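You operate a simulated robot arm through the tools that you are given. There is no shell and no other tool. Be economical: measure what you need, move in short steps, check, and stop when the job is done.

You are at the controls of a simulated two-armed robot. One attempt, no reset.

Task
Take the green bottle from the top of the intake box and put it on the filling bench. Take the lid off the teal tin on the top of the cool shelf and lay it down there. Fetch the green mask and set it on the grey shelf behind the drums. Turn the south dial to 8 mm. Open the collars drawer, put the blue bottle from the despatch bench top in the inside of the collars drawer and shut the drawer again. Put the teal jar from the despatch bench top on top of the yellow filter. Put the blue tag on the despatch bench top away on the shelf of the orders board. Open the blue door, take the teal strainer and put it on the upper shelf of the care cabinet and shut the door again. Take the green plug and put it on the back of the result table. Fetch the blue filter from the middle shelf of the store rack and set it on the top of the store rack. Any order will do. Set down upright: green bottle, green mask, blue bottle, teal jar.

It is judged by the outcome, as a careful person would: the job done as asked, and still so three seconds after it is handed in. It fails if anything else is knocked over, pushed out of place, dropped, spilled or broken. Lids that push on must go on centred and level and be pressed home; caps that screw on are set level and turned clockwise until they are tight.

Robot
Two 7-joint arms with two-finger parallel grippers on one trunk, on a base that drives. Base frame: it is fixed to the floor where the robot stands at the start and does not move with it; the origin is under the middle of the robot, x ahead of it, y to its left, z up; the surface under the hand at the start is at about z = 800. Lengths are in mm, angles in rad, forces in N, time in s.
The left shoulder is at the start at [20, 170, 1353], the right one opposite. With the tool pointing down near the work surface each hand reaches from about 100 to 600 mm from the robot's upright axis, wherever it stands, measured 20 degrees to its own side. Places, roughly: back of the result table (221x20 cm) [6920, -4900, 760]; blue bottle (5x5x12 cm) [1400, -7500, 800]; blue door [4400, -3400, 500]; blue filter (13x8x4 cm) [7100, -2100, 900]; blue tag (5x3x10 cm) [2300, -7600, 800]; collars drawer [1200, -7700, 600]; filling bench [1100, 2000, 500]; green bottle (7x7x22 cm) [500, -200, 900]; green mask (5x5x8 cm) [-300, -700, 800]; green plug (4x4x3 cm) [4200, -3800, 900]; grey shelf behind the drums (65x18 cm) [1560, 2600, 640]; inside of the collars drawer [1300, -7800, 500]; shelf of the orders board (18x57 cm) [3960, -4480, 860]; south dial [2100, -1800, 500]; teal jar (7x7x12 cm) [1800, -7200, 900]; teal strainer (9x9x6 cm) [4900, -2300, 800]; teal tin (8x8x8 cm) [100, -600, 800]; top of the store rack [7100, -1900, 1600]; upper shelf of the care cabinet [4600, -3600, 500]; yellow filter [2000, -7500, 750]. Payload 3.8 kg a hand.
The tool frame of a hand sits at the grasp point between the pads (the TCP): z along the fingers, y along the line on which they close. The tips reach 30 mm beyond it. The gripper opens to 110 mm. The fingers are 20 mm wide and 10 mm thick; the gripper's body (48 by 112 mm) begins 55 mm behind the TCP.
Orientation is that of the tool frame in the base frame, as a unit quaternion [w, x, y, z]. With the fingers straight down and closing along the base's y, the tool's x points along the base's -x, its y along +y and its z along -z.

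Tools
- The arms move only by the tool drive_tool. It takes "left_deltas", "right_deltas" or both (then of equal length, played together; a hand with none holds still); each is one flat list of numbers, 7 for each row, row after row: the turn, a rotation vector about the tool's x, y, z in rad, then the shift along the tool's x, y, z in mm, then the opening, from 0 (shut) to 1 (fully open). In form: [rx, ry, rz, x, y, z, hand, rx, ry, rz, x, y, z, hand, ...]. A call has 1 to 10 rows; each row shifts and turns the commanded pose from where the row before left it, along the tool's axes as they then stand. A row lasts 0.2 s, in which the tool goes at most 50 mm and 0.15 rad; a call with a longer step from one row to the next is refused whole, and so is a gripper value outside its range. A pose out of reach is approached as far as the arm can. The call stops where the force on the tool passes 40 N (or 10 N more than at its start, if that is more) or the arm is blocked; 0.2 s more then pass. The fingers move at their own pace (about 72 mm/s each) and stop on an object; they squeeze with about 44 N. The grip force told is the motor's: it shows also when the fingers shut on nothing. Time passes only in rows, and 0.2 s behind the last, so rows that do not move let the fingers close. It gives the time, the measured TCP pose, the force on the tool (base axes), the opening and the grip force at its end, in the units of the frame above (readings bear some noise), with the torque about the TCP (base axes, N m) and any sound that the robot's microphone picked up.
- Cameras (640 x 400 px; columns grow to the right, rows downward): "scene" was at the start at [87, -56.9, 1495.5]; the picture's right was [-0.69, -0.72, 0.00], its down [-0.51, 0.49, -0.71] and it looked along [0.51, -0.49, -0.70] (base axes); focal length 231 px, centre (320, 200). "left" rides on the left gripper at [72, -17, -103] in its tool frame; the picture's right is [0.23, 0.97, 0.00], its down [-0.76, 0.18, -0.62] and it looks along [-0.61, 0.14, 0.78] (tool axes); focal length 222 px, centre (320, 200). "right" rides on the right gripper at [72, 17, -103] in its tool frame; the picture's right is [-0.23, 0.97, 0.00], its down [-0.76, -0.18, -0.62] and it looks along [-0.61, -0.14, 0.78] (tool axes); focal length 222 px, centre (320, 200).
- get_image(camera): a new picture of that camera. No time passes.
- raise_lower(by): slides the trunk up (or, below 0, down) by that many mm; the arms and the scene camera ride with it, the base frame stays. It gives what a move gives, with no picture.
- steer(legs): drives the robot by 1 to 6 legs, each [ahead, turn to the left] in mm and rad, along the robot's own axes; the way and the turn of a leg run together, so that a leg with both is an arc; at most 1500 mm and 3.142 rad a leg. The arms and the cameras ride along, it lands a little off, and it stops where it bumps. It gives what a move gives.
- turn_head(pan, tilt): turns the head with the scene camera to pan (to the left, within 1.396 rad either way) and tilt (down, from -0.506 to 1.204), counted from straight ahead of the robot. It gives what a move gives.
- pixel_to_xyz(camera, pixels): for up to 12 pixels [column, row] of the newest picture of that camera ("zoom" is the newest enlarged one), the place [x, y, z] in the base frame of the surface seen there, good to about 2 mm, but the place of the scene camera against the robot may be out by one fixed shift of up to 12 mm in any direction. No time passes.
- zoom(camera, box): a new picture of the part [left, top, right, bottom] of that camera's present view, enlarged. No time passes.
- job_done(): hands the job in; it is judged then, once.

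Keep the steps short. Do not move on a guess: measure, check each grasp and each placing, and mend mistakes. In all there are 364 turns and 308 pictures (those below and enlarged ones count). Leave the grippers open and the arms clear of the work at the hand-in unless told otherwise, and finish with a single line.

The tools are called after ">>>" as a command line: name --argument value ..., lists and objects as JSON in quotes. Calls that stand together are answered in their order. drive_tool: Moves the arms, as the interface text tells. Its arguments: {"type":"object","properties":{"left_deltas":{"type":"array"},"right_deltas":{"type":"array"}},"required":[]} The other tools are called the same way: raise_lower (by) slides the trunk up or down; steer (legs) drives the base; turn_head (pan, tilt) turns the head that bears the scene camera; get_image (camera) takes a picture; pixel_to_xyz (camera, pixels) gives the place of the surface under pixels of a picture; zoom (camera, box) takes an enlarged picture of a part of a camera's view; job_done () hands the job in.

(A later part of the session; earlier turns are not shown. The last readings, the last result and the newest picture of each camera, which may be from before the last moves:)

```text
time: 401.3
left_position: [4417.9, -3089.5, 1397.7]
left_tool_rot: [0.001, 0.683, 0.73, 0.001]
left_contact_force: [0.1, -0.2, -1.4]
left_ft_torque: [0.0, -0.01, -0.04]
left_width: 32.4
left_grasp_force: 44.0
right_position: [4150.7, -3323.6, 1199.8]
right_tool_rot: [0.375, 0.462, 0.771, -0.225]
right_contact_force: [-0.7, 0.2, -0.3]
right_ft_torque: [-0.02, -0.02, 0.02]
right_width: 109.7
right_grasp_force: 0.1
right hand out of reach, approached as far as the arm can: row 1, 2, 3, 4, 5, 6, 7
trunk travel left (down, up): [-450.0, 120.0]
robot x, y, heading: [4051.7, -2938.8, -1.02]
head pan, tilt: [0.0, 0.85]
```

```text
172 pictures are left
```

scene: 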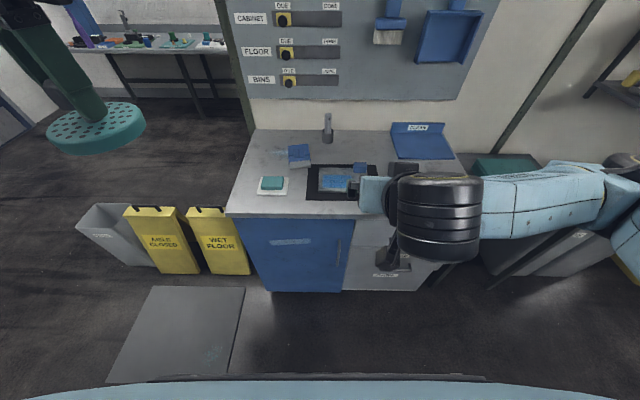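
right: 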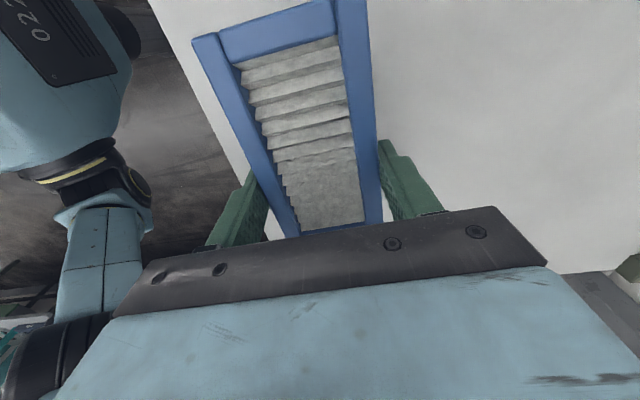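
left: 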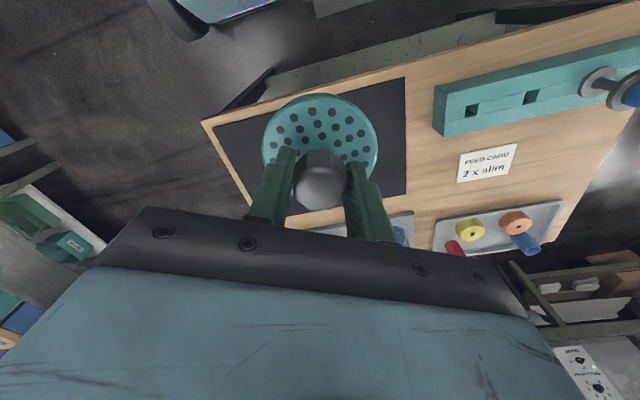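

>>> raise_lower --by -400

>>> raise_lower --by -50

>>> get_image --camera "scene"

>>> get_image --camera "right"

```text
time: 405.2
left_position: [4416.3, -3090.2, 998.7]
left_tool_rot: [0.0, 0.684, 0.73, 0.0]
left_contact_force: [0.5, -0.5, -0.3]
left_ft_torque: [0.0, -0.03, -0.01]
left_width: 32.7
left_grasp_force: 44.0
right_position: [4150.3, -3323.8, 800.8]
right_tool_rot: [0.374, 0.463, 0.771, -0.225]
right_contact_force: [0.9, 0.1, 0.5]
right_ft_torque: [-0.02, 0.01, -0.01]
right_width: 110.1
right_grasp_force: 0.0
trunk travel left (down, up): [-50.0, 520.0]
robot x, y, heading: [4052.4, -2939.7, -1.019]
head pan, tilt: [0.0, 0.85]
```

```text
time: 406.1
left_position: [4417.2, -3090.6, 947.0]
left_tool_rot: [0.0, 0.684, 0.73, -0.001]
left_contact_force: [0.3, 0.1, -0.9]
left_ft_torque: [0.01, 0.01, -0.01]
left_width: 32.5
left_grasp_force: 44.2
right_position: [4150.4, -3323.6, 749.9]
right_tool_rot: [0.374, 0.464, 0.771, -0.224]
right_contact_force: [0.3, -0.5, -0.8]
right_ft_torque: [0.01, 0.02, -0.01]
right_width: 110.0
right_grasp_force: 0.1
trunk travel left (down, up): [0.0, 570.0]
robot x, y, heading: [4050.2, -2940.7, -1.019]
head pan, tilt: [0.0, 0.85]
```

```text
171 pictures are left
```

scene: 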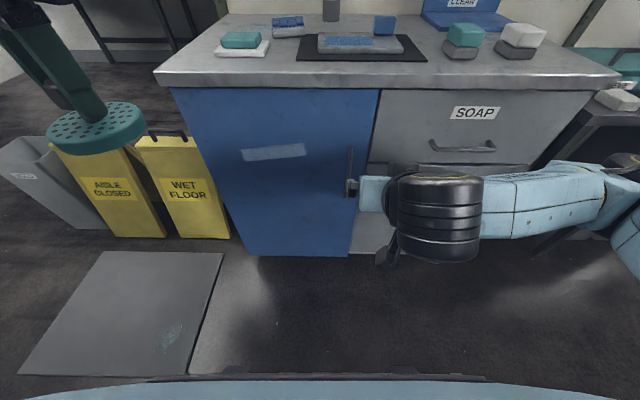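

```text
170 pictures are left
```

right: 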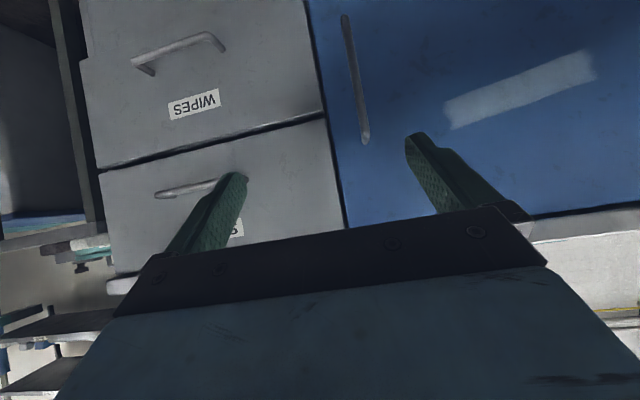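

>>> pixel_to_xyz --camera "right" --pixels '[[347, 25], [352, 60], [356, 90], [361, 120], [365, 138], [390, 90], [335, 90], [320, 100]]'

```text
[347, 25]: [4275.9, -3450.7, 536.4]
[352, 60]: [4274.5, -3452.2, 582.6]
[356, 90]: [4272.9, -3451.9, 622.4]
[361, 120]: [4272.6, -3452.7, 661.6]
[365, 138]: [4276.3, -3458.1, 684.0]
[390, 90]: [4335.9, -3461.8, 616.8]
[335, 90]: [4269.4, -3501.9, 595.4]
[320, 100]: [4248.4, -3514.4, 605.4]
```

The bar stands at (4275,-3455), z 520–690. I bring the fingers around it at z 646.

>>> drive_tool --right_deltas '[0, 0, 0, -11.7, 24.2, 20, 0.6, 0, 0, 0, -11.7, 24.3, 20, 0.6, 0, 0, 0, 0, 0, 40, 0.6, 0, 0, 0, 0, 0, 40, 0.6, 0, 0, 0, 0, 0, 40, 0.6, 0, 0, 0, 0, 0, 25, 0.6]'

>>> get_image --camera "right"

```text
time: 407.5
left_position: [4417.6, -3089.8, 948.3]
left_tool_rot: [-0.001, 0.683, 0.73, 0.0]
left_contact_force: [0.1, -0.1, -1.5]
left_ft_torque: [0.0, 0.0, 0.01]
left_width: 32.4
left_grasp_force: 44.0
right_position: [4269.6, -3441.3, 654.1]
right_tool_rot: [0.374, 0.464, 0.771, -0.225]
right_contact_force: [-0.7, 0.4, 0.2]
right_ft_torque: [0.01, -0.02, 0.01]
right_width: 65.8
right_grasp_force: 0.2
trunk travel left (down, up): [0.0, 570.0]
robot x, y, heading: [4054.7, -2939.7, -1.017]
head pan, tilt: [0.0, 0.85]
```

```text
169 pictures are left
```

right: 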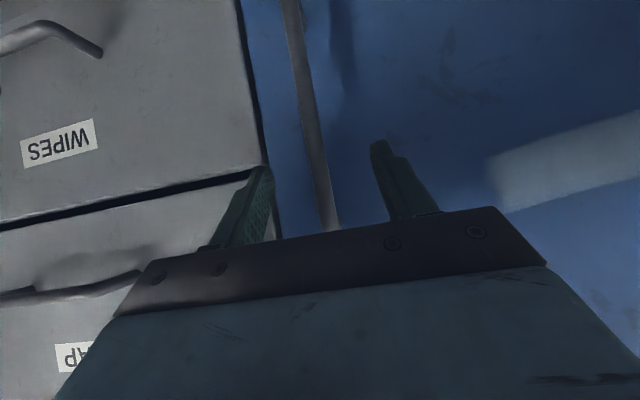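

The bar is between the fingers. A little deeper, then close.

>>> drive_tool --right_deltas '[0, 0, 0, 0, 0, 6, 0.6, 0, 0, 0, 0, 0, 0, 0, 0, 0, 0, 0, 0, 0, 0, 0, 0, 0, 0, 0, 0, 0]'

```text
time: 408.5
left_position: [4417.9, -3091.0, 947.6]
left_tool_rot: [-0.001, 0.684, 0.73, 0.0]
left_contact_force: [-0.5, 0.3, -2.4]
left_ft_torque: [0.04, -0.01, 0.02]
left_width: 32.8
left_grasp_force: 43.5
right_position: [4271.8, -3445.0, 648.9]
right_tool_rot: [0.374, 0.463, 0.771, -0.225]
right_contact_force: [-0.9, 0.0, -1.6]
right_ft_torque: [-0.18, -0.11, 0.0]
right_width: 11.9
right_grasp_force: 44.8
trunk travel left (down, up): [0.0, 570.0]
robot x, y, heading: [4053.6, -2944.0, -1.021]
head pan, tilt: [0.0, 0.85]
```

Gripped (11.9 mm). I pull the door along its arc (radius about 366 mm), the first 0.3 rad.

>>> drive_tool --right_deltas '[0, 0, 0, 11.2, 2.5, -14.2, 0, 0, 0, 0, 11.3, 3.5, -14.2, 0, 0, 0, 0, 11, 4.5, -13.9, 0, 0, 0, 0, 11, 5.5, -13.9, 0, 0, 0, 0, 10.7, 6, -13.5, 0, 0, 0, 0, 10.7, 7, -13.5, 0]'

>>> get_image --camera "scene"

```text
time: 409.9
left_position: [4416.4, -3089.7, 949.3]
left_tool_rot: [0.0, 0.683, 0.73, 0.0]
left_contact_force: [-0.1, -0.4, -1.5]
left_ft_torque: [-0.01, -0.03, 0.0]
left_width: 32.9
left_grasp_force: 44.0
right_position: [4241.5, -3342.1, 649.9]
right_tool_rot: [0.37, 0.468, 0.769, -0.23]
right_contact_force: [-6.3, -1.9, 6.1]
right_ft_torque: [0.56, -0.22, -0.24]
right_width: 11.7
right_grasp_force: 44.5
trunk travel left (down, up): [0.0, 570.0]
robot x, y, heading: [4049.3, -2939.9, -1.021]
head pan, tilt: [0.0, 0.85]
stopped in row 6 (right hand): the force on the tool passed its limit at 42 N (the readings are from after the stop); the commanded pose is now the measured one
```

```text
168 pictures are left
```

scene: 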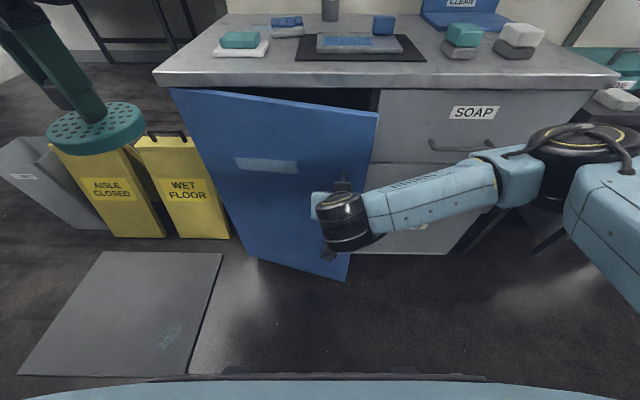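

The door is open about 17° and follows the arc; the strain came from the bar turning in the grip. I turn the hand with the door by 0.3 rad, then go on.

>>> drive_tool --right_deltas '[0.094, 0, 0.074, 0, 0, 0, 0, 0.094, 0, 0.074, 0, 0, 0, 0, 0.094, 0, 0.074, 0, 0, 0, 0]'

```text
time: 410.8
left_position: [4419.0, -3089.2, 947.4]
left_tool_rot: [-0.001, 0.683, 0.731, 0.0]
left_contact_force: [-0.5, 0.2, -1.0]
left_ft_torque: [-0.02, -0.01, 0.01]
left_width: 32.4
left_grasp_force: 43.4
right_position: [4245.4, -3338.5, 649.1]
right_tool_rot: [0.324, 0.595, 0.676, -0.29]
right_contact_force: [18.1, 3.5, -2.6]
right_ft_torque: [0.49, -0.7, 0.38]
right_width: 11.9
right_grasp_force: 45.0
trunk travel left (down, up): [0.0, 570.0]
robot x, y, heading: [4051.5, -2942.9, -1.016]
head pan, tilt: [0.0, 0.85]
```

>>> drive_tool --right_deltas '[0.0628, 0, 0.0495, 18.2, -0.6, -23, 0, 0.0628, 0, 0.0495, 18.2, -0.6, -23, 0, 0.0628, 0, 0.0495, 18.2, -0.6, -23, 0, 0.0628, 0, 0.0495, 18.2, -0.6, -23, 0]'

>>> get_image --camera "scene"

```text
time: 411.4
left_position: [4418.0, -3091.6, 947.8]
left_tool_rot: [-0.002, 0.683, 0.73, 0.0]
left_contact_force: [0.2, 0.6, -1.5]
left_ft_torque: [0.0, -0.02, -0.03]
left_width: 32.5
left_grasp_force: 43.6
right_position: [4243.3, -3274.3, 650.3]
right_tool_rot: [0.304, 0.65, 0.623, -0.312]
right_contact_force: [12.5, 0.5, -7.7]
right_ft_torque: [-0.21, 0.41, 0.32]
right_width: 11.5
right_grasp_force: 44.6
trunk travel left (down, up): [0.0, 570.0]
robot x, y, heading: [4053.2, -2942.2, -1.022]
head pan, tilt: [0.0, 0.85]
stopped in row 3 (right hand): the force on the tool passed its limit at 43 N (the readings are from after the stop); the commanded pose is now the measured one
```

```text
167 pictures are left
```

scene: 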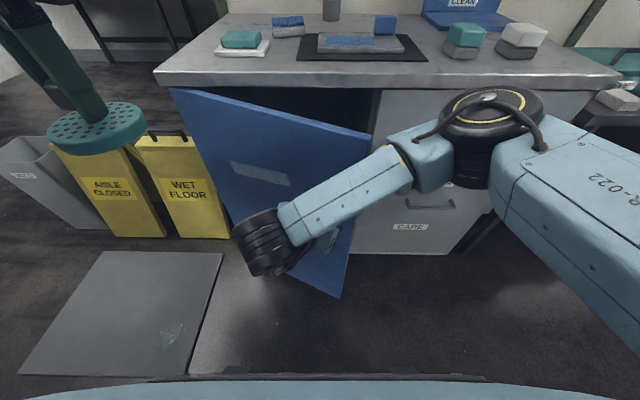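

Door at about 28°. The side force shows the hand should sit some mm toward the hinge; I correct that and continue.

>>> drive_tool --right_deltas '[0, 0, 0, 0, 5, 0, 0, 0.055, 0, 0.0433, 15.9, 1, -20.1, 0, 0.055, 0, 0.0433, 15.9, 1, -20.1, 0, 0.055, 0, 0.0433, 15.9, 1, -20.1, 0, 0.055, 0, 0.0433, 15.9, 1, -20.1, 0]'

```text
time: 412.7
left_position: [4414.7, -3090.5, 949.4]
left_tool_rot: [-0.001, 0.684, 0.729, 0.0]
left_contact_force: [-0.1, 0.1, -1.2]
left_ft_torque: [0.0, 0.04, -0.01]
left_width: 32.3
left_grasp_force: 44.0
right_position: [4259.6, -3177.6, 651.7]
right_tool_rot: [0.255, 0.729, 0.527, -0.353]
right_contact_force: [-12.9, 0.2, -0.5]
right_ft_torque: [0.22, -0.15, -0.18]
right_width: 11.7
right_grasp_force: 45.0
trunk travel left (down, up): [0.0, 570.0]
robot x, y, heading: [4050.0, -2940.3, -1.024]
head pan, tilt: [0.0, 0.85]
stopped in row 5 (right hand): the force on the tool passed its limit at 44 N (the readings are from after the stop); the commanded pose is now the measured one
```

Door at about 42°. Small side correction back, and continue.

>>> drive_tool --right_deltas '[0, 0, 0, 0, -3.5, 0, 0, 0.05, 0, 0.0394, 14.5, 0, -18.3, 0, 0.05, 0, 0.0394, 14.5, 0, -18.3, 0, 0.05, 0, 0.0394, 14.5, 0, -18.3, 0, 0.05, 0, 0.0394, 14.5, 0, -18.3, 0, 0.05, 0, 0.0394, 14.5, 0, -18.3, 0]'

>>> get_image --camera "scene"

```text
time: 413.3
left_position: [4418.3, -3090.4, 946.3]
left_tool_rot: [-0.002, 0.683, 0.73, 0.0]
left_contact_force: [-0.6, -0.3, -1.3]
left_ft_torque: [-0.01, -0.01, 0.0]
left_width: 32.6
left_grasp_force: 44.5
right_position: [4260.7, -3178.8, 649.8]
right_tool_rot: [0.252, 0.746, 0.506, -0.352]
right_contact_force: [13.3, -4.2, -6.3]
right_ft_torque: [-0.15, 0.97, 0.3]
right_width: 11.8
right_grasp_force: 44.9
right hand out of reach, approached as far as the arm can: row 2, 3
trunk travel left (down, up): [0.0, 570.0]
robot x, y, heading: [4048.0, -2944.6, -1.019]
head pan, tilt: [0.0, 0.85]
stopped in row 3 (right hand): the force on the tool passed its limit at 49 N (the readings are from after the stop); the commanded pose is now the measured one
```

```text
166 pictures are left
```

scene: 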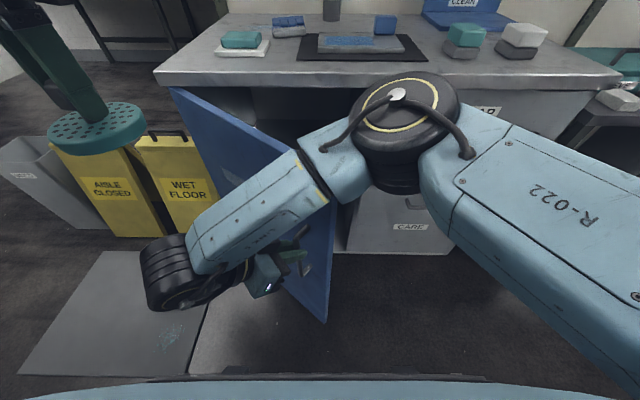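

The arm is at its limit with the door at about 42°. I let go, back off, and will push the door wider from inside with the right hand.

>>> drive_tool --right_deltas '[0, 0, 0, 0, 0, 0, 0.6, 0, 0, 0, 0, 0, 0, 0.6, 0, 0, 0, 14, 0, -18, 0.6, 0, 0, 0, 18.6, 0, -23.5, 0.6, 0, 0, 0, 18.6, 0, -23.5, 0.6, 0, 0, 0, 18.6, 0, -23.5, 0.6]'

>>> get_image --camera "scene"

```text
time: 414.7
left_position: [4418.2, -3090.9, 947.2]
left_tool_rot: [0.001, 0.684, 0.73, -0.001]
left_contact_force: [0.7, 0.1, -1.6]
left_ft_torque: [0.03, -0.02, -0.02]
left_width: 32.8
left_grasp_force: 44.1
right_position: [4247.7, -3167.9, 656.7]
right_tool_rot: [0.251, 0.746, 0.507, -0.353]
right_contact_force: [0.2, -0.4, 0.1]
right_ft_torque: [0.01, -0.01, -0.03]
right_width: 66.2
right_grasp_force: 0.1
right hand out of reach, approached as far as the arm can: row 3, 4, 5, 6
trunk travel left (down, up): [0.0, 570.0]
robot x, y, heading: [4055.0, -2939.5, -1.02]
head pan, tilt: [0.0, 0.85]
```

```text
165 pictures are left
```

scene: 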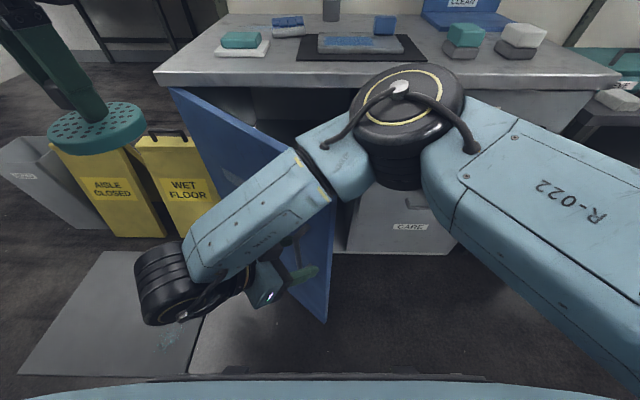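

>>> drive_tool --right_deltas '[0, 0, 0, 0, 0, 0, 1, 0, 0, 0, 0, 0, 0, 1, -0.094, 0, -0.074, 0, 0, 0, 1, -0.094, 0, -0.074, 0, 0, 0, 1, -0.094, 0, -0.074, 6, 0, -8, 1, -0.094, 0, -0.074, 12, 0, -16, 1, 0, 0, 0, 18.6, 0, -23.5, 1]'

>>> get_image --camera "right"

```text
time: 416.3
left_position: [4418.8, -3089.6, 948.0]
left_tool_rot: [0.0, 0.683, 0.73, 0.001]
left_contact_force: [-1.0, -0.1, -1.0]
left_ft_torque: [0.0, 0.0, -0.01]
left_width: 32.7
left_grasp_force: 44.1
right_position: [4242.4, -3137.2, 656.8]
right_tool_rot: [0.332, 0.603, 0.667, -0.285]
right_contact_force: [-0.5, -0.3, 0.2]
right_ft_torque: [0.0, 0.0, 0.0]
right_width: 109.9
right_grasp_force: 0.0
right hand out of reach, approached as far as the arm can: row 7
trunk travel left (down, up): [0.0, 570.0]
robot x, y, heading: [4053.0, -2941.6, -1.025]
head pan, tilt: [0.0, 0.85]
```

```text
164 pictures are left
```

right: 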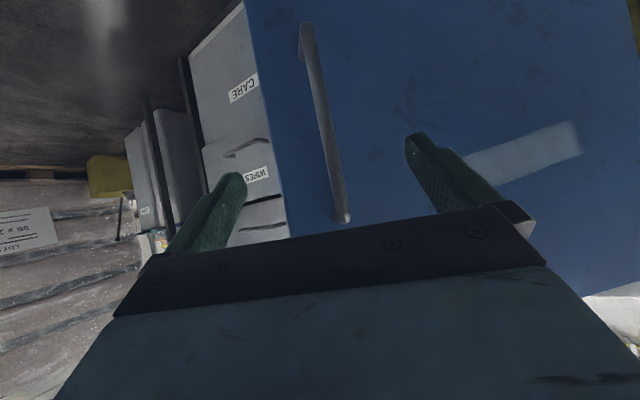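

Clear of the handle. I raise the trunk 250 mm to lift the hand over the door, move right past the door's edge, and come down inside.

>>> raise_lower --by 250

>>> drive_tool --right_deltas '[0, 0, 0, -13, -43.2, 15.1, 0.3, 0, 0, 0, -13, -43.2, 15.1, 0, 0, 0, 0, -13, -43.2, 15.1, 0, 0, 0, 0, -13, -43.2, 15.1, 0]' --left_deltas '[0, 0, 0, 0, 40, 0, 0, 0, 0, 0, 0, 40, 0, 0, 0, 0, 0, 0, 0, 0, 0, 0, 0, 0, 0, 0, 0, 0]'

>>> get_image --camera "scene"

```text
time: 418.9
left_position: [4418.2, -3090.8, 1197.8]
left_tool_rot: [0.0, 0.683, 0.73, 0.0]
left_contact_force: [0.0, 0.4, -2.2]
left_ft_torque: [-0.03, -0.04, 0.02]
left_width: 32.7
left_grasp_force: 43.8
right_position: [4242.1, -3135.8, 905.4]
right_tool_rot: [0.332, 0.603, 0.667, -0.285]
right_contact_force: [0.4, 0.0, 0.0]
right_ft_torque: [0.01, -0.01, -0.02]
right_width: 110.1
right_grasp_force: 0.1
trunk travel left (down, up): [-250.0, 320.0]
robot x, y, heading: [4051.9, -2941.8, -1.022]
head pan, tilt: [0.0, 0.85]
```

```text
time: 419.9
left_position: [4498.2, -3084.2, 1198.2]
left_tool_rot: [0.0, 0.683, 0.73, 0.0]
left_contact_force: [-0.5, 0.2, -0.4]
left_ft_torque: [0.01, -0.01, 0.03]
left_width: 32.5
left_grasp_force: 43.2
right_position: [4087.3, -3230.2, 901.0]
right_tool_rot: [0.33, 0.604, 0.667, -0.284]
right_contact_force: [-0.4, -0.5, -0.7]
right_ft_torque: [0.0, -0.02, -0.05]
right_width: 0.0
right_grasp_force: 30.0
right hand out of reach, approached as far as the arm can: row 4
trunk travel left (down, up): [-250.0, 320.0]
robot x, y, heading: [4052.6, -2939.7, -1.02]
head pan, tilt: [0.0, 0.85]
```

```text
163 pictures are left
```

scene: 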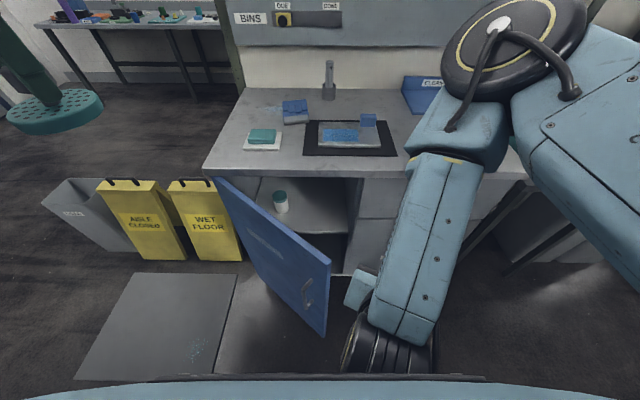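

>>> pixel_to_xyz --camera "scene" --pixels '[[500, 30], [450, 130], [560, 120], [300, 200], [325, 215], [345, 215], [280, 195], [270, 185], [330, 265], [315, 240], [215, 180], [300, 178]]'

```text
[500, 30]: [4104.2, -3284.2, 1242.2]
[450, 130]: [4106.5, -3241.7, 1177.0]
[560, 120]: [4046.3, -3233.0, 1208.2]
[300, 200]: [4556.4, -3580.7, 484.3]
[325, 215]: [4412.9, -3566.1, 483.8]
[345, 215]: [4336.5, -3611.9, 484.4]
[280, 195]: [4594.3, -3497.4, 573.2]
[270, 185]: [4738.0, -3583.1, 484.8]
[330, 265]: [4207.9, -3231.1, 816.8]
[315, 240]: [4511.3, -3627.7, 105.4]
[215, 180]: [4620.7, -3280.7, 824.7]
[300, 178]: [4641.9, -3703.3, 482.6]
```

The shelf (z about 480) is visible inside, with a small jar at t 2136. The left forearm would cross the open door, so the right hand must do the placing: I need a free spot on the counter to change hands. I measure it.

>>> zoom --camera "scene" --box '[190, 80, 430, 230]'

>>> pixel_to_xyz --camera "zoom" --pixels '[[120, 190], [80, 225], [60, 225], [200, 185], [200, 150], [180, 110], [130, 120], [270, 210], [300, 215], [240, 190], [110, 245], [60, 255]]'

```text
2.67 times, centred on (310, 155) of scene
```

zoom: 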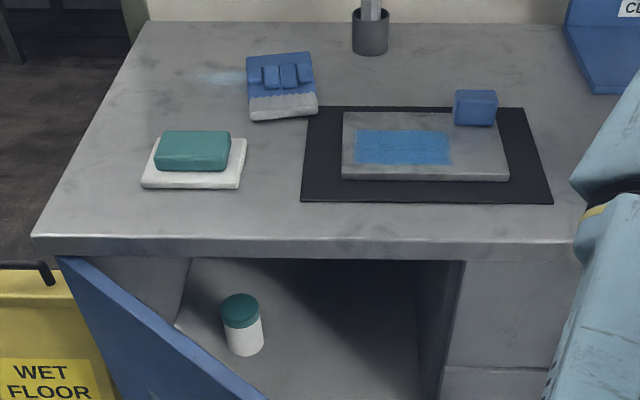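

```text
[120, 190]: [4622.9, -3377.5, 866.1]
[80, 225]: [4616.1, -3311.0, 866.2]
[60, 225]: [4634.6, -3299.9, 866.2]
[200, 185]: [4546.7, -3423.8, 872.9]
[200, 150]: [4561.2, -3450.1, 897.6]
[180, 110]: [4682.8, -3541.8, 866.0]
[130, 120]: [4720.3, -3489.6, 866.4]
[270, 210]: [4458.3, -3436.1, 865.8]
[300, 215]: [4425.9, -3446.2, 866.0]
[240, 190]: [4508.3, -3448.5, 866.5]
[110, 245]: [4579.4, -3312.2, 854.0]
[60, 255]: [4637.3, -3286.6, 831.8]
```

Counter space is too small. I'll change hands in the air instead, gripping the disc's rim with the right hand. First the door must open wider: I lower the hand inside the door and push it outward with its side.

>>> raise_lower --by -150

>>> drive_tool --right_deltas '[0, 0, 0, -27, 20.5, 35, 0, 0, 0, 0, -27, 20.5, 35, 0, 0, 0, 0, -27, 20.5, 35, 0]'

>>> get_image --camera "scene"

```text
time: 421.6
left_position: [4496.5, -3083.2, 1046.1]
left_tool_rot: [0.001, 0.683, 0.73, 0.0]
left_contact_force: [0.1, 0.7, -1.4]
left_ft_torque: [0.02, -0.01, 0.0]
left_width: 32.6
left_grasp_force: 44.1
right_position: [4086.6, -3229.5, 751.0]
right_tool_rot: [0.331, 0.603, 0.667, -0.285]
right_contact_force: [0.6, 0.8, -0.1]
right_ft_torque: [0.01, -0.01, 0.02]
right_width: 0.0
right_grasp_force: 37.6
trunk travel left (down, up): [-100.0, 470.0]
robot x, y, heading: [4051.3, -2942.8, -1.018]
head pan, tilt: [0.0, 0.85]
```

```text
time: 422.4
left_position: [4498.1, -3083.2, 1046.3]
left_tool_rot: [-0.001, 0.683, 0.73, 0.0]
left_contact_force: [-0.1, -1.0, -1.4]
left_ft_torque: [0.03, 0.03, 0.05]
left_width: 32.4
left_grasp_force: 43.8
right_position: [4166.7, -3355.4, 752.7]
right_tool_rot: [0.331, 0.603, 0.667, -0.286]
right_contact_force: [0.1, 0.5, 0.0]
right_ft_torque: [0.03, 0.01, -0.02]
right_width: 0.0
right_grasp_force: 38.0
trunk travel left (down, up): [-100.0, 470.0]
robot x, y, heading: [4052.9, -2938.5, -1.019]
head pan, tilt: [0.0, 0.85]
```

```text
161 pictures are left
```

scene: 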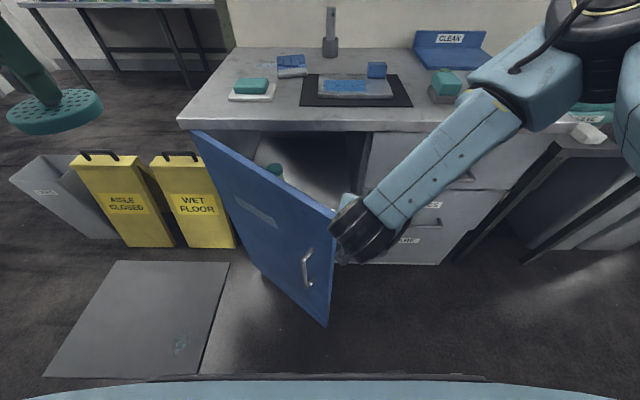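

Now I push toward the hinge side (+t).

>>> drive_tool --right_deltas '[0, 0, 0, 9, 30, -10.5, 0, 0, 0, 0, 9, 30, -10.5, 0, 0, 0, 0, 9, 30, -10.5, 0, 0, 0, 0, 9, 30, -10.5, 0, 0, 0, 0, 9, 30, -10.5, 0, 0, 0, 0, 9, 30, -10.5, 0, 0, 0, 0, 9, 30, -10.5, 0, 0, 0, 0, 9, 30, -10.5, 0, 0, 0, 0, 9, 30, -10.5, 0]'

>>> get_image --camera "scene"

```text
time: 422.8
left_position: [4498.6, -3084.4, 1045.8]
left_tool_rot: [-0.003, 0.684, 0.73, 0.001]
left_contact_force: [1.0, -0.8, -2.1]
left_ft_torque: [0.02, 0.03, 0.02]
left_width: 32.5
left_grasp_force: 43.8
right_position: [4183.4, -3341.7, 752.2]
right_tool_rot: [0.326, 0.603, 0.668, -0.29]
right_contact_force: [0.4, -1.5, -0.5]
right_ft_torque: [0.02, 0.04, -0.02]
right_width: 0.2
right_grasp_force: 37.6
trunk travel left (down, up): [-100.0, 470.0]
robot x, y, heading: [4049.8, -2939.9, -1.02]
head pan, tilt: [0.0, 0.85]
stopped in row 1 (right hand): the force on the tool passed its limit at 85 N (the readings are from after the stop); the commanded pose is now the measured one
```

```text
160 pictures are left
```

scene: 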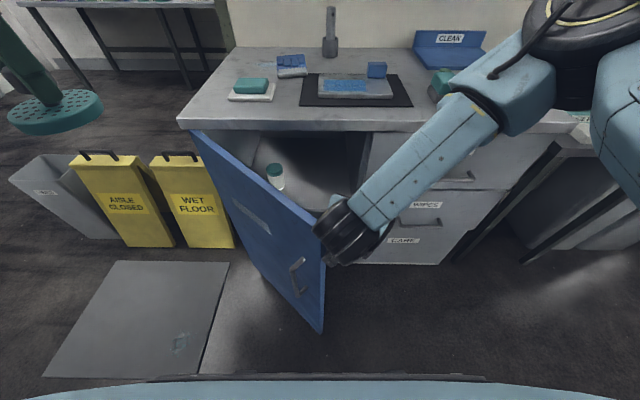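

Contact came too fast; I push on in small steps.

>>> drive_tool --right_deltas '[0, 0, 0, 1, 3, -1, 0, 0, 0, 0, 2, 6, -2, 0, 0, 0, 0, 3, 10, -3.5, 0, 0, 0, 0, 4, 13, -4.5, 0, 0, 0, 0, 5, 16, -5.6, 0, 0, 0, 0, 5, 16, -5.6, 0, 0, 0, 0, 5, 16, -5.6, 0, 0, 0, 0, 5, 16, -5.6, 0, 0, 0, 0, 5, 16, -5.6, 0, 0, 0, 0, 3, 10, -3.5, 0]'

>>> get_image --camera "scene"

```text
time: 423.6
left_position: [4495.8, -3084.4, 1047.7]
left_tool_rot: [-0.001, 0.684, 0.73, 0.001]
left_contact_force: [0.4, -0.9, -0.4]
left_ft_torque: [0.01, 0.03, -0.03]
left_width: 32.4
left_grasp_force: 44.1
right_position: [4192.0, -3329.2, 750.1]
right_tool_rot: [0.319, 0.596, 0.677, -0.291]
right_contact_force: [-11.7, 2.7, 2.0]
right_ft_torque: [0.33, -0.09, 1.82]
right_width: 0.0
right_grasp_force: 37.5
trunk travel left (down, up): [-100.0, 470.0]
robot x, y, heading: [4052.7, -2942.2, -1.025]
head pan, tilt: [0.0, 0.85]
stopped in row 3 (right hand): the force on the tool passed its limit at 49 N (the readings are from after the stop); the commanded pose is now the measured one
```

```text
159 pictures are left
```

scene: 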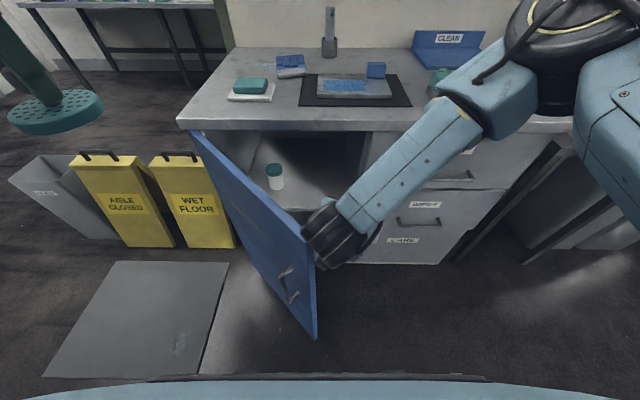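

The hand should push square to the door face. I push along the door's normal in 12 mm steps.

>>> drive_tool --right_deltas '[0, 0, 0, 3.4, 2.5, -4.3, 0, 0, 0, 0, 6.8, 5, -8.5, 0, 0, 0, 0, 6.8, 5, -8.5, 0, 0, 0, 0, 6.6, 5.6, -8.2, 0, 0, 0, 0, 6.6, 5.6, -8.2, 0, 0, 0, 0, 6.4, 6.2, -8, 0, 0, 0, 0, 6.4, 6.2, -8, 0, 0, 0, 0, 6.2, 6.8, -7.7, 0, 0, 0, 0, 6, 7.2, -7.5, 0, 0, 0, 0, 6, 7.2, -7.5, 0]'

>>> get_image --camera "scene"

```text
time: 425.6
left_position: [4498.1, -3086.1, 1045.9]
left_tool_rot: [-0.002, 0.684, 0.73, 0.0]
left_contact_force: [0.4, 1.0, -1.1]
left_ft_torque: [0.02, 0.0, -0.01]
left_width: 32.5
left_grasp_force: 44.0
right_position: [4233.3, -3235.2, 749.0]
right_tool_rot: [0.316, 0.593, 0.68, -0.292]
right_contact_force: [0.3, 0.2, -0.3]
right_ft_torque: [0.02, -0.01, -0.01]
right_width: 0.0
right_grasp_force: 37.4
trunk travel left (down, up): [-100.0, 470.0]
robot x, y, heading: [4047.6, -2942.1, -1.027]
head pan, tilt: [0.0, 0.85]
stopped in row 10 (right hand): the force on the tool passed its limit at 41 N (the readings are from after the stop); the commanded pose is now the measured one
```

```text
158 pictures are left
```

scene: 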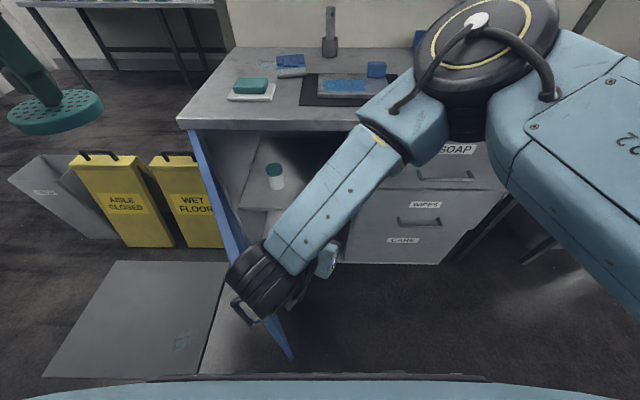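

Door near 75°. A little more.

>>> drive_tool --right_deltas '[0, 0, 0, 2, 4, -3, 0, 0, 0, 0, 4.7, 9.2, -6, 0, 0, 0, 0, 4.7, 9.2, -6, 0, 0, 0, 0, 4.7, 9.2, -6, 0, 0, 0, 0, 4.7, 9.2, -6, 0, 0, 0, 0, 4.7, 9.2, -6, 0, 0, 0, 0, 4, 9.8, -5, 0, 0, 0, 0, 4, 9.8, -5, 0]'

>>> get_image --camera "scene"

```text
time: 427.4
left_position: [4496.7, -3084.3, 1046.6]
left_tool_rot: [0.0, 0.683, 0.73, 0.001]
left_contact_force: [0.6, -1.6, -0.6]
left_ft_torque: [-0.03, 0.01, 0.01]
left_width: 32.2
left_grasp_force: 44.4
right_position: [4293.6, -3170.3, 749.9]
right_tool_rot: [0.318, 0.593, 0.68, -0.292]
right_contact_force: [-0.1, 0.3, 0.6]
right_ft_torque: [-0.04, 0.01, -0.03]
right_width: 0.1
right_grasp_force: 37.3
trunk travel left (down, up): [-100.0, 470.0]
robot x, y, heading: [4051.0, -2936.6, -1.023]
head pan, tilt: [0.0, 0.85]
```

```text
157 pictures are left
```

scene: 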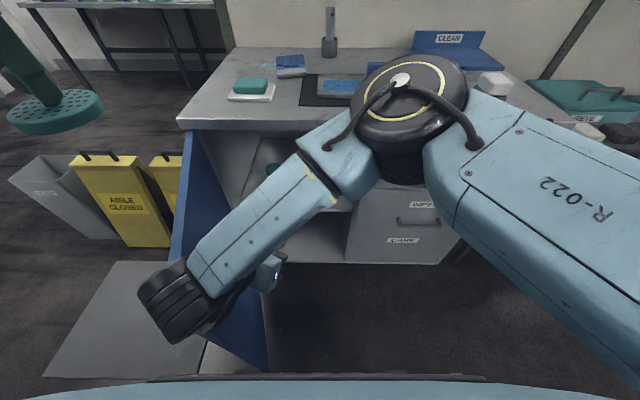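

The door is open about 90°. I withdraw the right hand, turn it square, flatten its tilt to about 25°, and bring the strainer (left hand) down before it.

>>> drive_tool --right_deltas '[0, 0, 0, -12.3, -45.6, 16.3, 0, 0, 0, 0, -12.3, -45.6, 16.3, 0.5, -0.1123, 0, -0.0885, 0, 0, 0, 1, -0.1123, 0, -0.0885, 0, 0, 0, 1, -0.1123, 0, -0.0885, 0, 0, 0, 1, 0, -0.1135, 0, 0, 0, 0, 1, 0, -0.1135, 0, 0, 0, 0, 1]'

>>> get_image --camera "scene"

```text
time: 429.1
left_position: [4497.0, -3082.6, 1046.7]
left_tool_rot: [-0.001, 0.683, 0.731, 0.0]
left_contact_force: [-0.1, 0.3, -1.3]
left_ft_torque: [0.0, 0.02, -0.01]
left_width: 32.6
left_grasp_force: 44.5
right_position: [4208.7, -3224.0, 749.5]
right_tool_rot: [0.459, 0.409, 0.745, -0.261]
right_contact_force: [-0.1, -0.5, 0.1]
right_ft_torque: [0.0, 0.01, 0.0]
right_width: 109.8
right_grasp_force: 0.1
trunk travel left (down, up): [-100.0, 470.0]
robot x, y, heading: [4055.2, -2937.7, -1.028]
head pan, tilt: [0.0, 0.85]
```

```text
156 pictures are left
```

scene: 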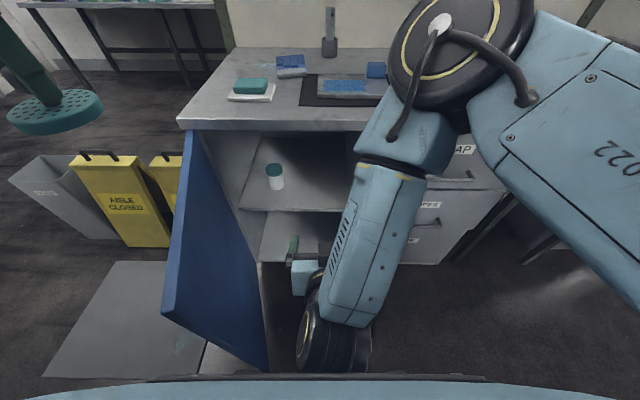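

The right elbow is folded above the hand here. I extend the right hand 140 mm forward and see how the arm lies.

>>> drive_tool --right_deltas '[0, 0, 0, -20.7, -5, 41.8, 1, 0, 0, 0, -20.7, -5, 41.8, 1, 0, 0, 0, -20.7, -5, 41.8, 1]'

>>> get_image --camera "scene"

```text
time: 429.9
left_position: [4496.6, -3085.4, 1047.4]
left_tool_rot: [0.0, 0.683, 0.73, 0.0]
left_contact_force: [-0.1, 0.8, -0.7]
left_ft_torque: [0.05, 0.0, -0.02]
left_width: 32.5
left_grasp_force: 44.1
right_position: [4269.0, -3350.3, 750.8]
right_tool_rot: [0.458, 0.408, 0.745, -0.261]
right_contact_force: [0.4, -0.3, -0.5]
right_ft_torque: [0.02, 0.01, 0.0]
right_width: 110.0
right_grasp_force: 0.1
trunk travel left (down, up): [-100.0, 470.0]
robot x, y, heading: [4052.4, -2942.1, -1.022]
head pan, tilt: [0.0, 0.85]
```

```text
155 pictures are left
```

scene: 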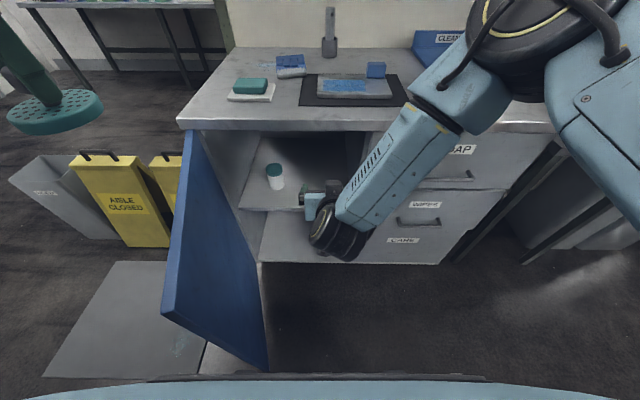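

The elbow is now out to the right. I back the right hand off 110 mm and bring the strainer down to the meeting point (t 1934, n -5085, disc z 744).

>>> drive_tool --right_deltas '[0, 0, 0, 16.2, 0, -32.9, 1, 0, 0, 0, 16.2, 0, -32.9, 1, 0, 0, 0, 16.2, 0, -32.9, 1, 0, 0, 0, 0, 0, 0, 1, 0, 0, 0, 0, 0, 0, 1, 0, 0, 0, 0, 0, 0, 1, 0, 0, 0, 0, 0, 0, 1, 0, 0, 0, 0, 0, 0, 1, 0, 0, 0, 0, 0, 0, 1]' --left_deltas '[0, 0, 0, -29, -26.5, 28.6, 0, 0, 0, 0, -29, -26.5, 28.6, 0, 0, 0, 0, -29, -26.5, 28.6, 0, 0, 0, 0, -29, -26.5, 28.6, 0, 0, 0, 0, -29, -26.5, 28.6, 0, 0, 0, 0, -29, -26.5, 28.6, 0, 0, 0, 0, -29, -26.5, 28.6, 0, 0, 0, 0, -29, -26.5, 28.6, 0, 0, 0, 0, -29, -26.5, 28.6, 0]'

>>> get_image --camera "scene"

>>> get_image --camera "right"

```text
time: 431.9
left_position: [4273.3, -3360.6, 786.4]
left_tool_rot: [0.0, 0.683, 0.73, 0.001]
left_contact_force: [-0.2, -0.5, -1.9]
left_ft_torque: [-0.05, 0.04, -0.01]
left_width: 32.4
left_grasp_force: 43.9
right_position: [4209.1, -3256.6, 748.4]
right_tool_rot: [0.458, 0.41, 0.745, -0.261]
right_contact_force: [0.5, 0.6, 0.3]
right_ft_torque: [0.01, 0.03, 0.02]
right_width: 110.1
right_grasp_force: 0.2
trunk travel left (down, up): [-100.0, 470.0]
robot x, y, heading: [4049.0, -2942.0, -1.021]
head pan, tilt: [0.0, 0.85]
```

```text
154 pictures are left
```

scene: 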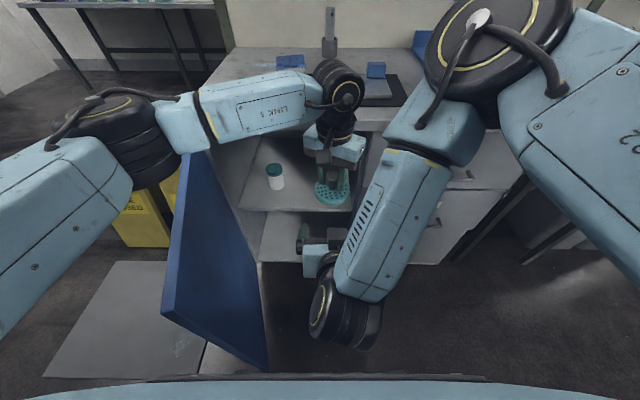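

```text
153 pictures are left
```

right: 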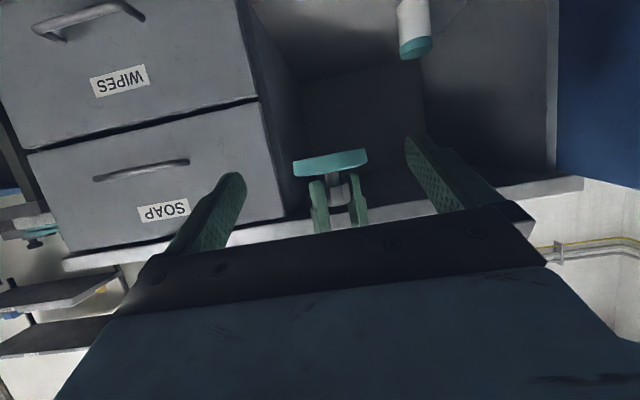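

>>> pixel_to_xyz --camera "right" --pixels '[[297, 166], [365, 160], [330, 163], [330, 156], [331, 172], [318, 205], [357, 205]]'

```text
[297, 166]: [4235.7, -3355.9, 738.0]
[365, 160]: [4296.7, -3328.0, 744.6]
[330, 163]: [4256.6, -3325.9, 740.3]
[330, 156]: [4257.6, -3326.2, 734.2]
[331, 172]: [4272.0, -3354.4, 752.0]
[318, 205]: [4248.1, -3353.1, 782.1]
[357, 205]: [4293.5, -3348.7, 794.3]
```

Disc centre near (4276,-3362), z 741. I advance the right hand 111 mm so that the pads sit on the rim, then look.

>>> drive_tool --right_deltas '[0, 0, 0, -16.5, 1, 33.3, 1, 0, 0, 0, -16.5, 1, 33.3, 1, 0, 0, 0, -16.4, 1, 33.2, 1]'

>>> get_image --camera "right"

>>> get_image --camera "left"

```text
time: 432.6
left_position: [4273.9, -3358.9, 787.4]
left_tool_rot: [-0.001, 0.683, 0.73, 0.001]
left_contact_force: [0.7, -0.3, -1.5]
left_ft_torque: [0.03, 0.02, -0.01]
left_width: 32.7
left_grasp_force: 43.9
right_position: [4273.4, -3350.2, 751.1]
right_tool_rot: [0.458, 0.408, 0.746, -0.261]
right_contact_force: [-0.2, 0.0, 0.7]
right_ft_torque: [0.01, -0.03, 0.01]
right_width: 109.9
right_grasp_force: 0.2
trunk travel left (down, up): [-100.0, 470.0]
robot x, y, heading: [4055.4, -2940.4, -1.022]
head pan, tilt: [0.0, 0.85]
```

```text
152 pictures are left
```

right: 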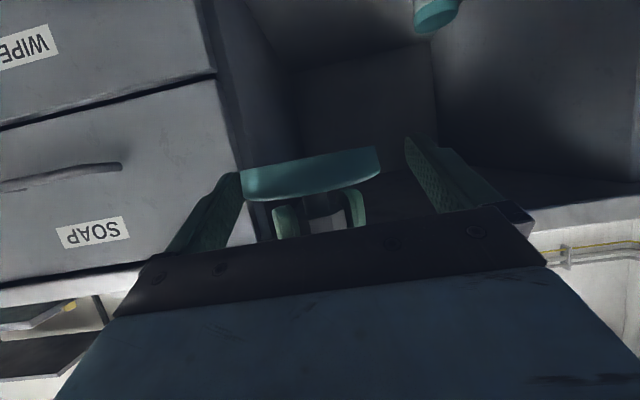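

```text
151 pictures are left
```

left: 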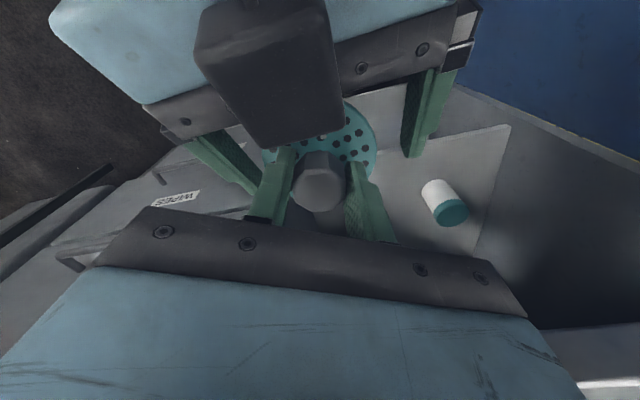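

The disc sits 10 mm off toward one finger. I shift the right hand -10 mm along its closing axis, then close on the rim.

>>> drive_tool --right_deltas '[0, 0, 0, 0, -10, 0, 1]'

>>> get_image --camera "right"

```text
time: 433.1
left_position: [4273.9, -3360.2, 786.5]
left_tool_rot: [0.0, 0.683, 0.73, 0.001]
left_contact_force: [0.0, 0.2, -1.1]
left_ft_torque: [0.02, 0.03, -0.01]
left_width: 32.6
left_grasp_force: 44.0
right_position: [4264.0, -3356.6, 750.0]
right_tool_rot: [0.458, 0.409, 0.745, -0.262]
right_contact_force: [0.2, -0.4, 0.0]
right_ft_torque: [-0.02, -0.03, 0.01]
right_width: 110.2
right_grasp_force: 0.0
trunk travel left (down, up): [-100.0, 470.0]
robot x, y, heading: [4050.1, -2943.0, -1.021]
head pan, tilt: [0.0, 0.85]
```

```text
150 pictures are left
```

right: 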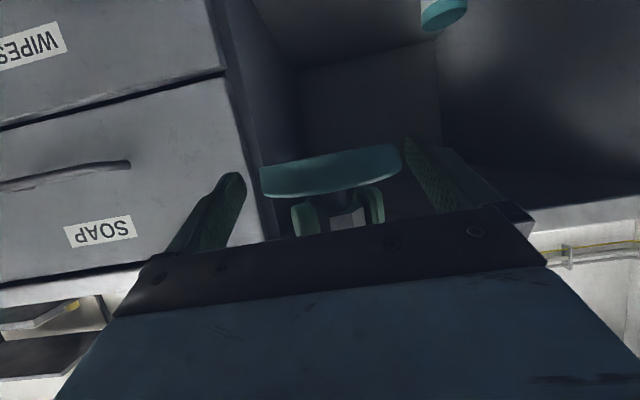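

>>> drive_tool --right_deltas '[0, 0, 0, 0, 4, 0, 1, 0, 0, 0, 0, 0, 0, 0.8, 0, 0, 0, 0, 0, 0, 0.6, 0, 0, 0, 0, 0, 0, 0.6, 0, 0, 0, 0, 0, 0, 0.6]'

>>> get_image --camera "right"

```text
time: 434.2
left_position: [4273.0, -3359.8, 787.2]
left_tool_rot: [-0.001, 0.685, 0.729, -0.001]
left_contact_force: [-9.8, -5.4, -0.2]
left_ft_torque: [-0.18, 0.23, -0.2]
left_width: 32.7
left_grasp_force: 44.4
right_position: [4267.5, -3351.6, 751.3]
right_tool_rot: [0.458, 0.409, 0.745, -0.26]
right_contact_force: [10.6, 5.0, -0.6]
right_ft_torque: [-0.01, 0.12, 0.35]
right_width: 81.4
right_grasp_force: 44.2
trunk travel left (down, up): [-100.0, 470.0]
robot x, y, heading: [4050.6, -2943.4, -1.021]
head pan, tilt: [0.0, 0.85]
```

```text
149 pictures are left
```

right: 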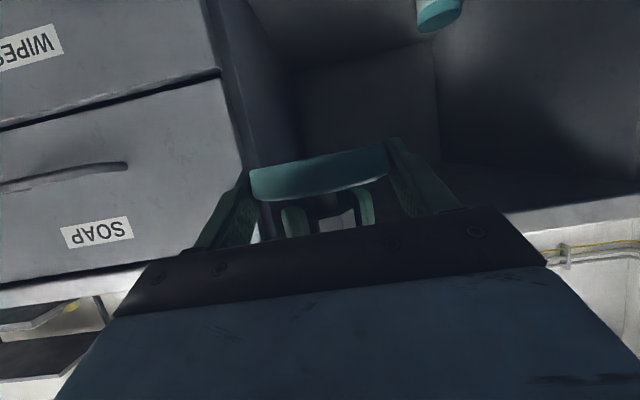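

Width 81 mm means the tips hold short of the middle (disc about 86 mm). I open, go 22 mm deeper, and close again.

>>> drive_tool --right_deltas '[0, 0, 0, 0, 0, 0, 1, 0, 0, 0, 0, 0, 0, 1, 0, 0, 0, -9.7, 0, 19.7, 1, 0, 0, 0, 0, 0, 0, 0.7, 0, 0, 0, 0, 0, 0, 0.6, 0, 0, 0, 0, 0, 0, 0.6, 0, 0, 0, 0, 0, 0, 0.6]'

>>> get_image --camera "right"

```text
time: 435.9
left_position: [4274.8, -3361.2, 787.2]
left_tool_rot: [0.001, 0.684, 0.73, -0.001]
left_contact_force: [4.1, -26.8, -7.9]
left_ft_torque: [-0.42, 0.0, -0.1]
left_width: 32.3
left_grasp_force: 44.3
right_position: [4279.4, -3369.5, 750.8]
right_tool_rot: [0.458, 0.408, 0.746, -0.259]
right_contact_force: [-3.9, 27.9, 6.2]
right_ft_torque: [-0.56, -0.1, 0.02]
right_width: 81.0
right_grasp_force: 44.0
trunk travel left (down, up): [-100.0, 470.0]
robot x, y, heading: [4049.5, -2944.9, -1.024]
head pan, tilt: [0.0, 0.85]
```

```text
148 pictures are left
```

right: 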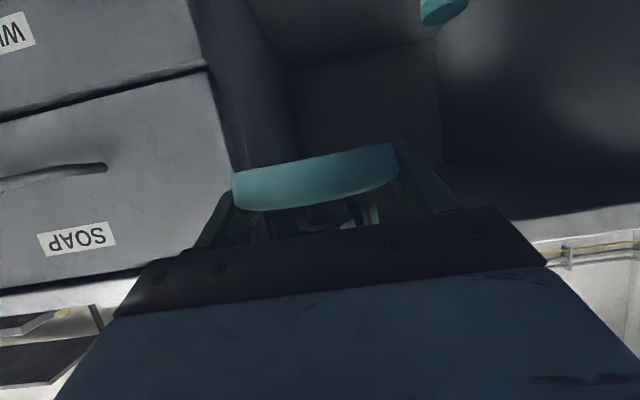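

The disc is simply 81 mm wide; now it touches the palm. I open, back out 13 mm, and close again.

>>> drive_tool --right_deltas '[0, 0, 0, 0, 0, 0, 0.9, 0, 0, 0, 5.8, 0, -11.6, 0.9, 0, 0, 0, 0, 0, 0, 0.7, 0, 0, 0, 0, 0, 0, 0.6, 0, 0, 0, 0, 0, 0, 0.6]'

```text
time: 437.1
left_position: [4271.6, -3357.1, 787.1]
left_tool_rot: [-0.004, 0.686, 0.728, 0.0]
left_contact_force: [-22.8, 9.7, -0.1]
left_ft_torque: [-0.22, 0.57, -0.23]
left_width: 32.6
left_grasp_force: 44.0
right_position: [4274.0, -3363.2, 752.4]
right_tool_rot: [0.459, 0.41, 0.743, -0.263]
right_contact_force: [22.6, -10.6, 0.6]
right_ft_torque: [0.54, 0.22, 0.12]
right_width: 81.3
right_grasp_force: 44.0
trunk travel left (down, up): [-100.0, 470.0]
robot x, y, heading: [4051.9, -2941.9, -1.025]
head pan, tilt: [0.0, 0.85]
```

Gripped on the diameter (81.3 mm, 44 N). I open the left hand gently and lift it away.

>>> drive_tool --left_deltas '[0, 0, 0, 0, 0, 0, 0.5, 0, 0, 0, 0, 0, 0, 0.5, 0, 0, 0, 0, 0, -30, 0.5, 0, 0, 0, 0, 0, -40, 0.5, 0, 0, 0, 0, 0, -45, 0.5, 0, 0, 0, 0, 10, -45, 0.5, 0, 0, 0, 20, 30, -25, 0.5, 0, 0, 0, 25, 40, 0, 0.5, 0, 0, 0, 25, 40, 0, 0.5, 0, 0, 0, 25, 40, 0, 0.5]'

>>> get_image --camera "scene"

>>> get_image --camera "left"

```text
time: 439.2
left_position: [4431.3, -3252.2, 970.9]
left_tool_rot: [-0.001, 0.684, 0.73, 0.001]
left_contact_force: [0.0, 0.1, -0.1]
left_ft_torque: [-0.01, 0.03, 0.0]
left_width: 55.1
left_grasp_force: 0.1
right_position: [4272.2, -3361.9, 751.5]
right_tool_rot: [0.458, 0.409, 0.745, -0.261]
right_contact_force: [0.8, 0.3, -0.2]
right_ft_torque: [0.05, -0.01, 0.01]
right_width: 81.2
right_grasp_force: 44.0
trunk travel left (down, up): [-100.0, 470.0]
robot x, y, heading: [4047.6, -2941.9, -1.028]
head pan, tilt: [0.0, 0.85]
```

```text
147 pictures are left
```

scene: 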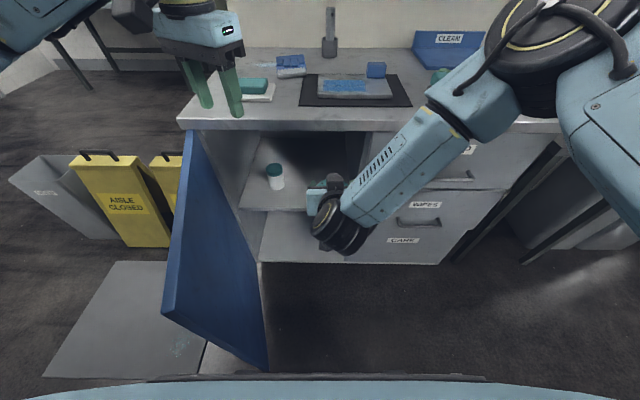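

```text
146 pictures are left
```

left: 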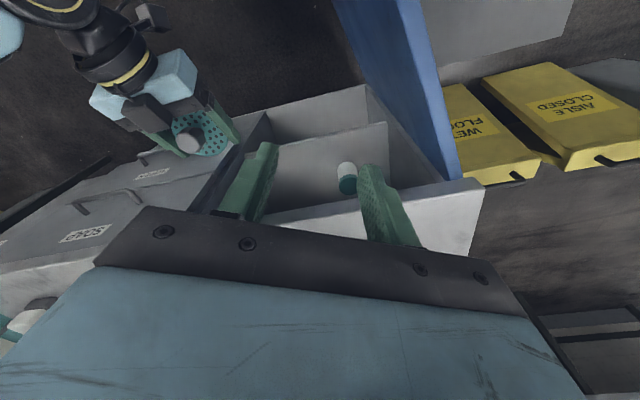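

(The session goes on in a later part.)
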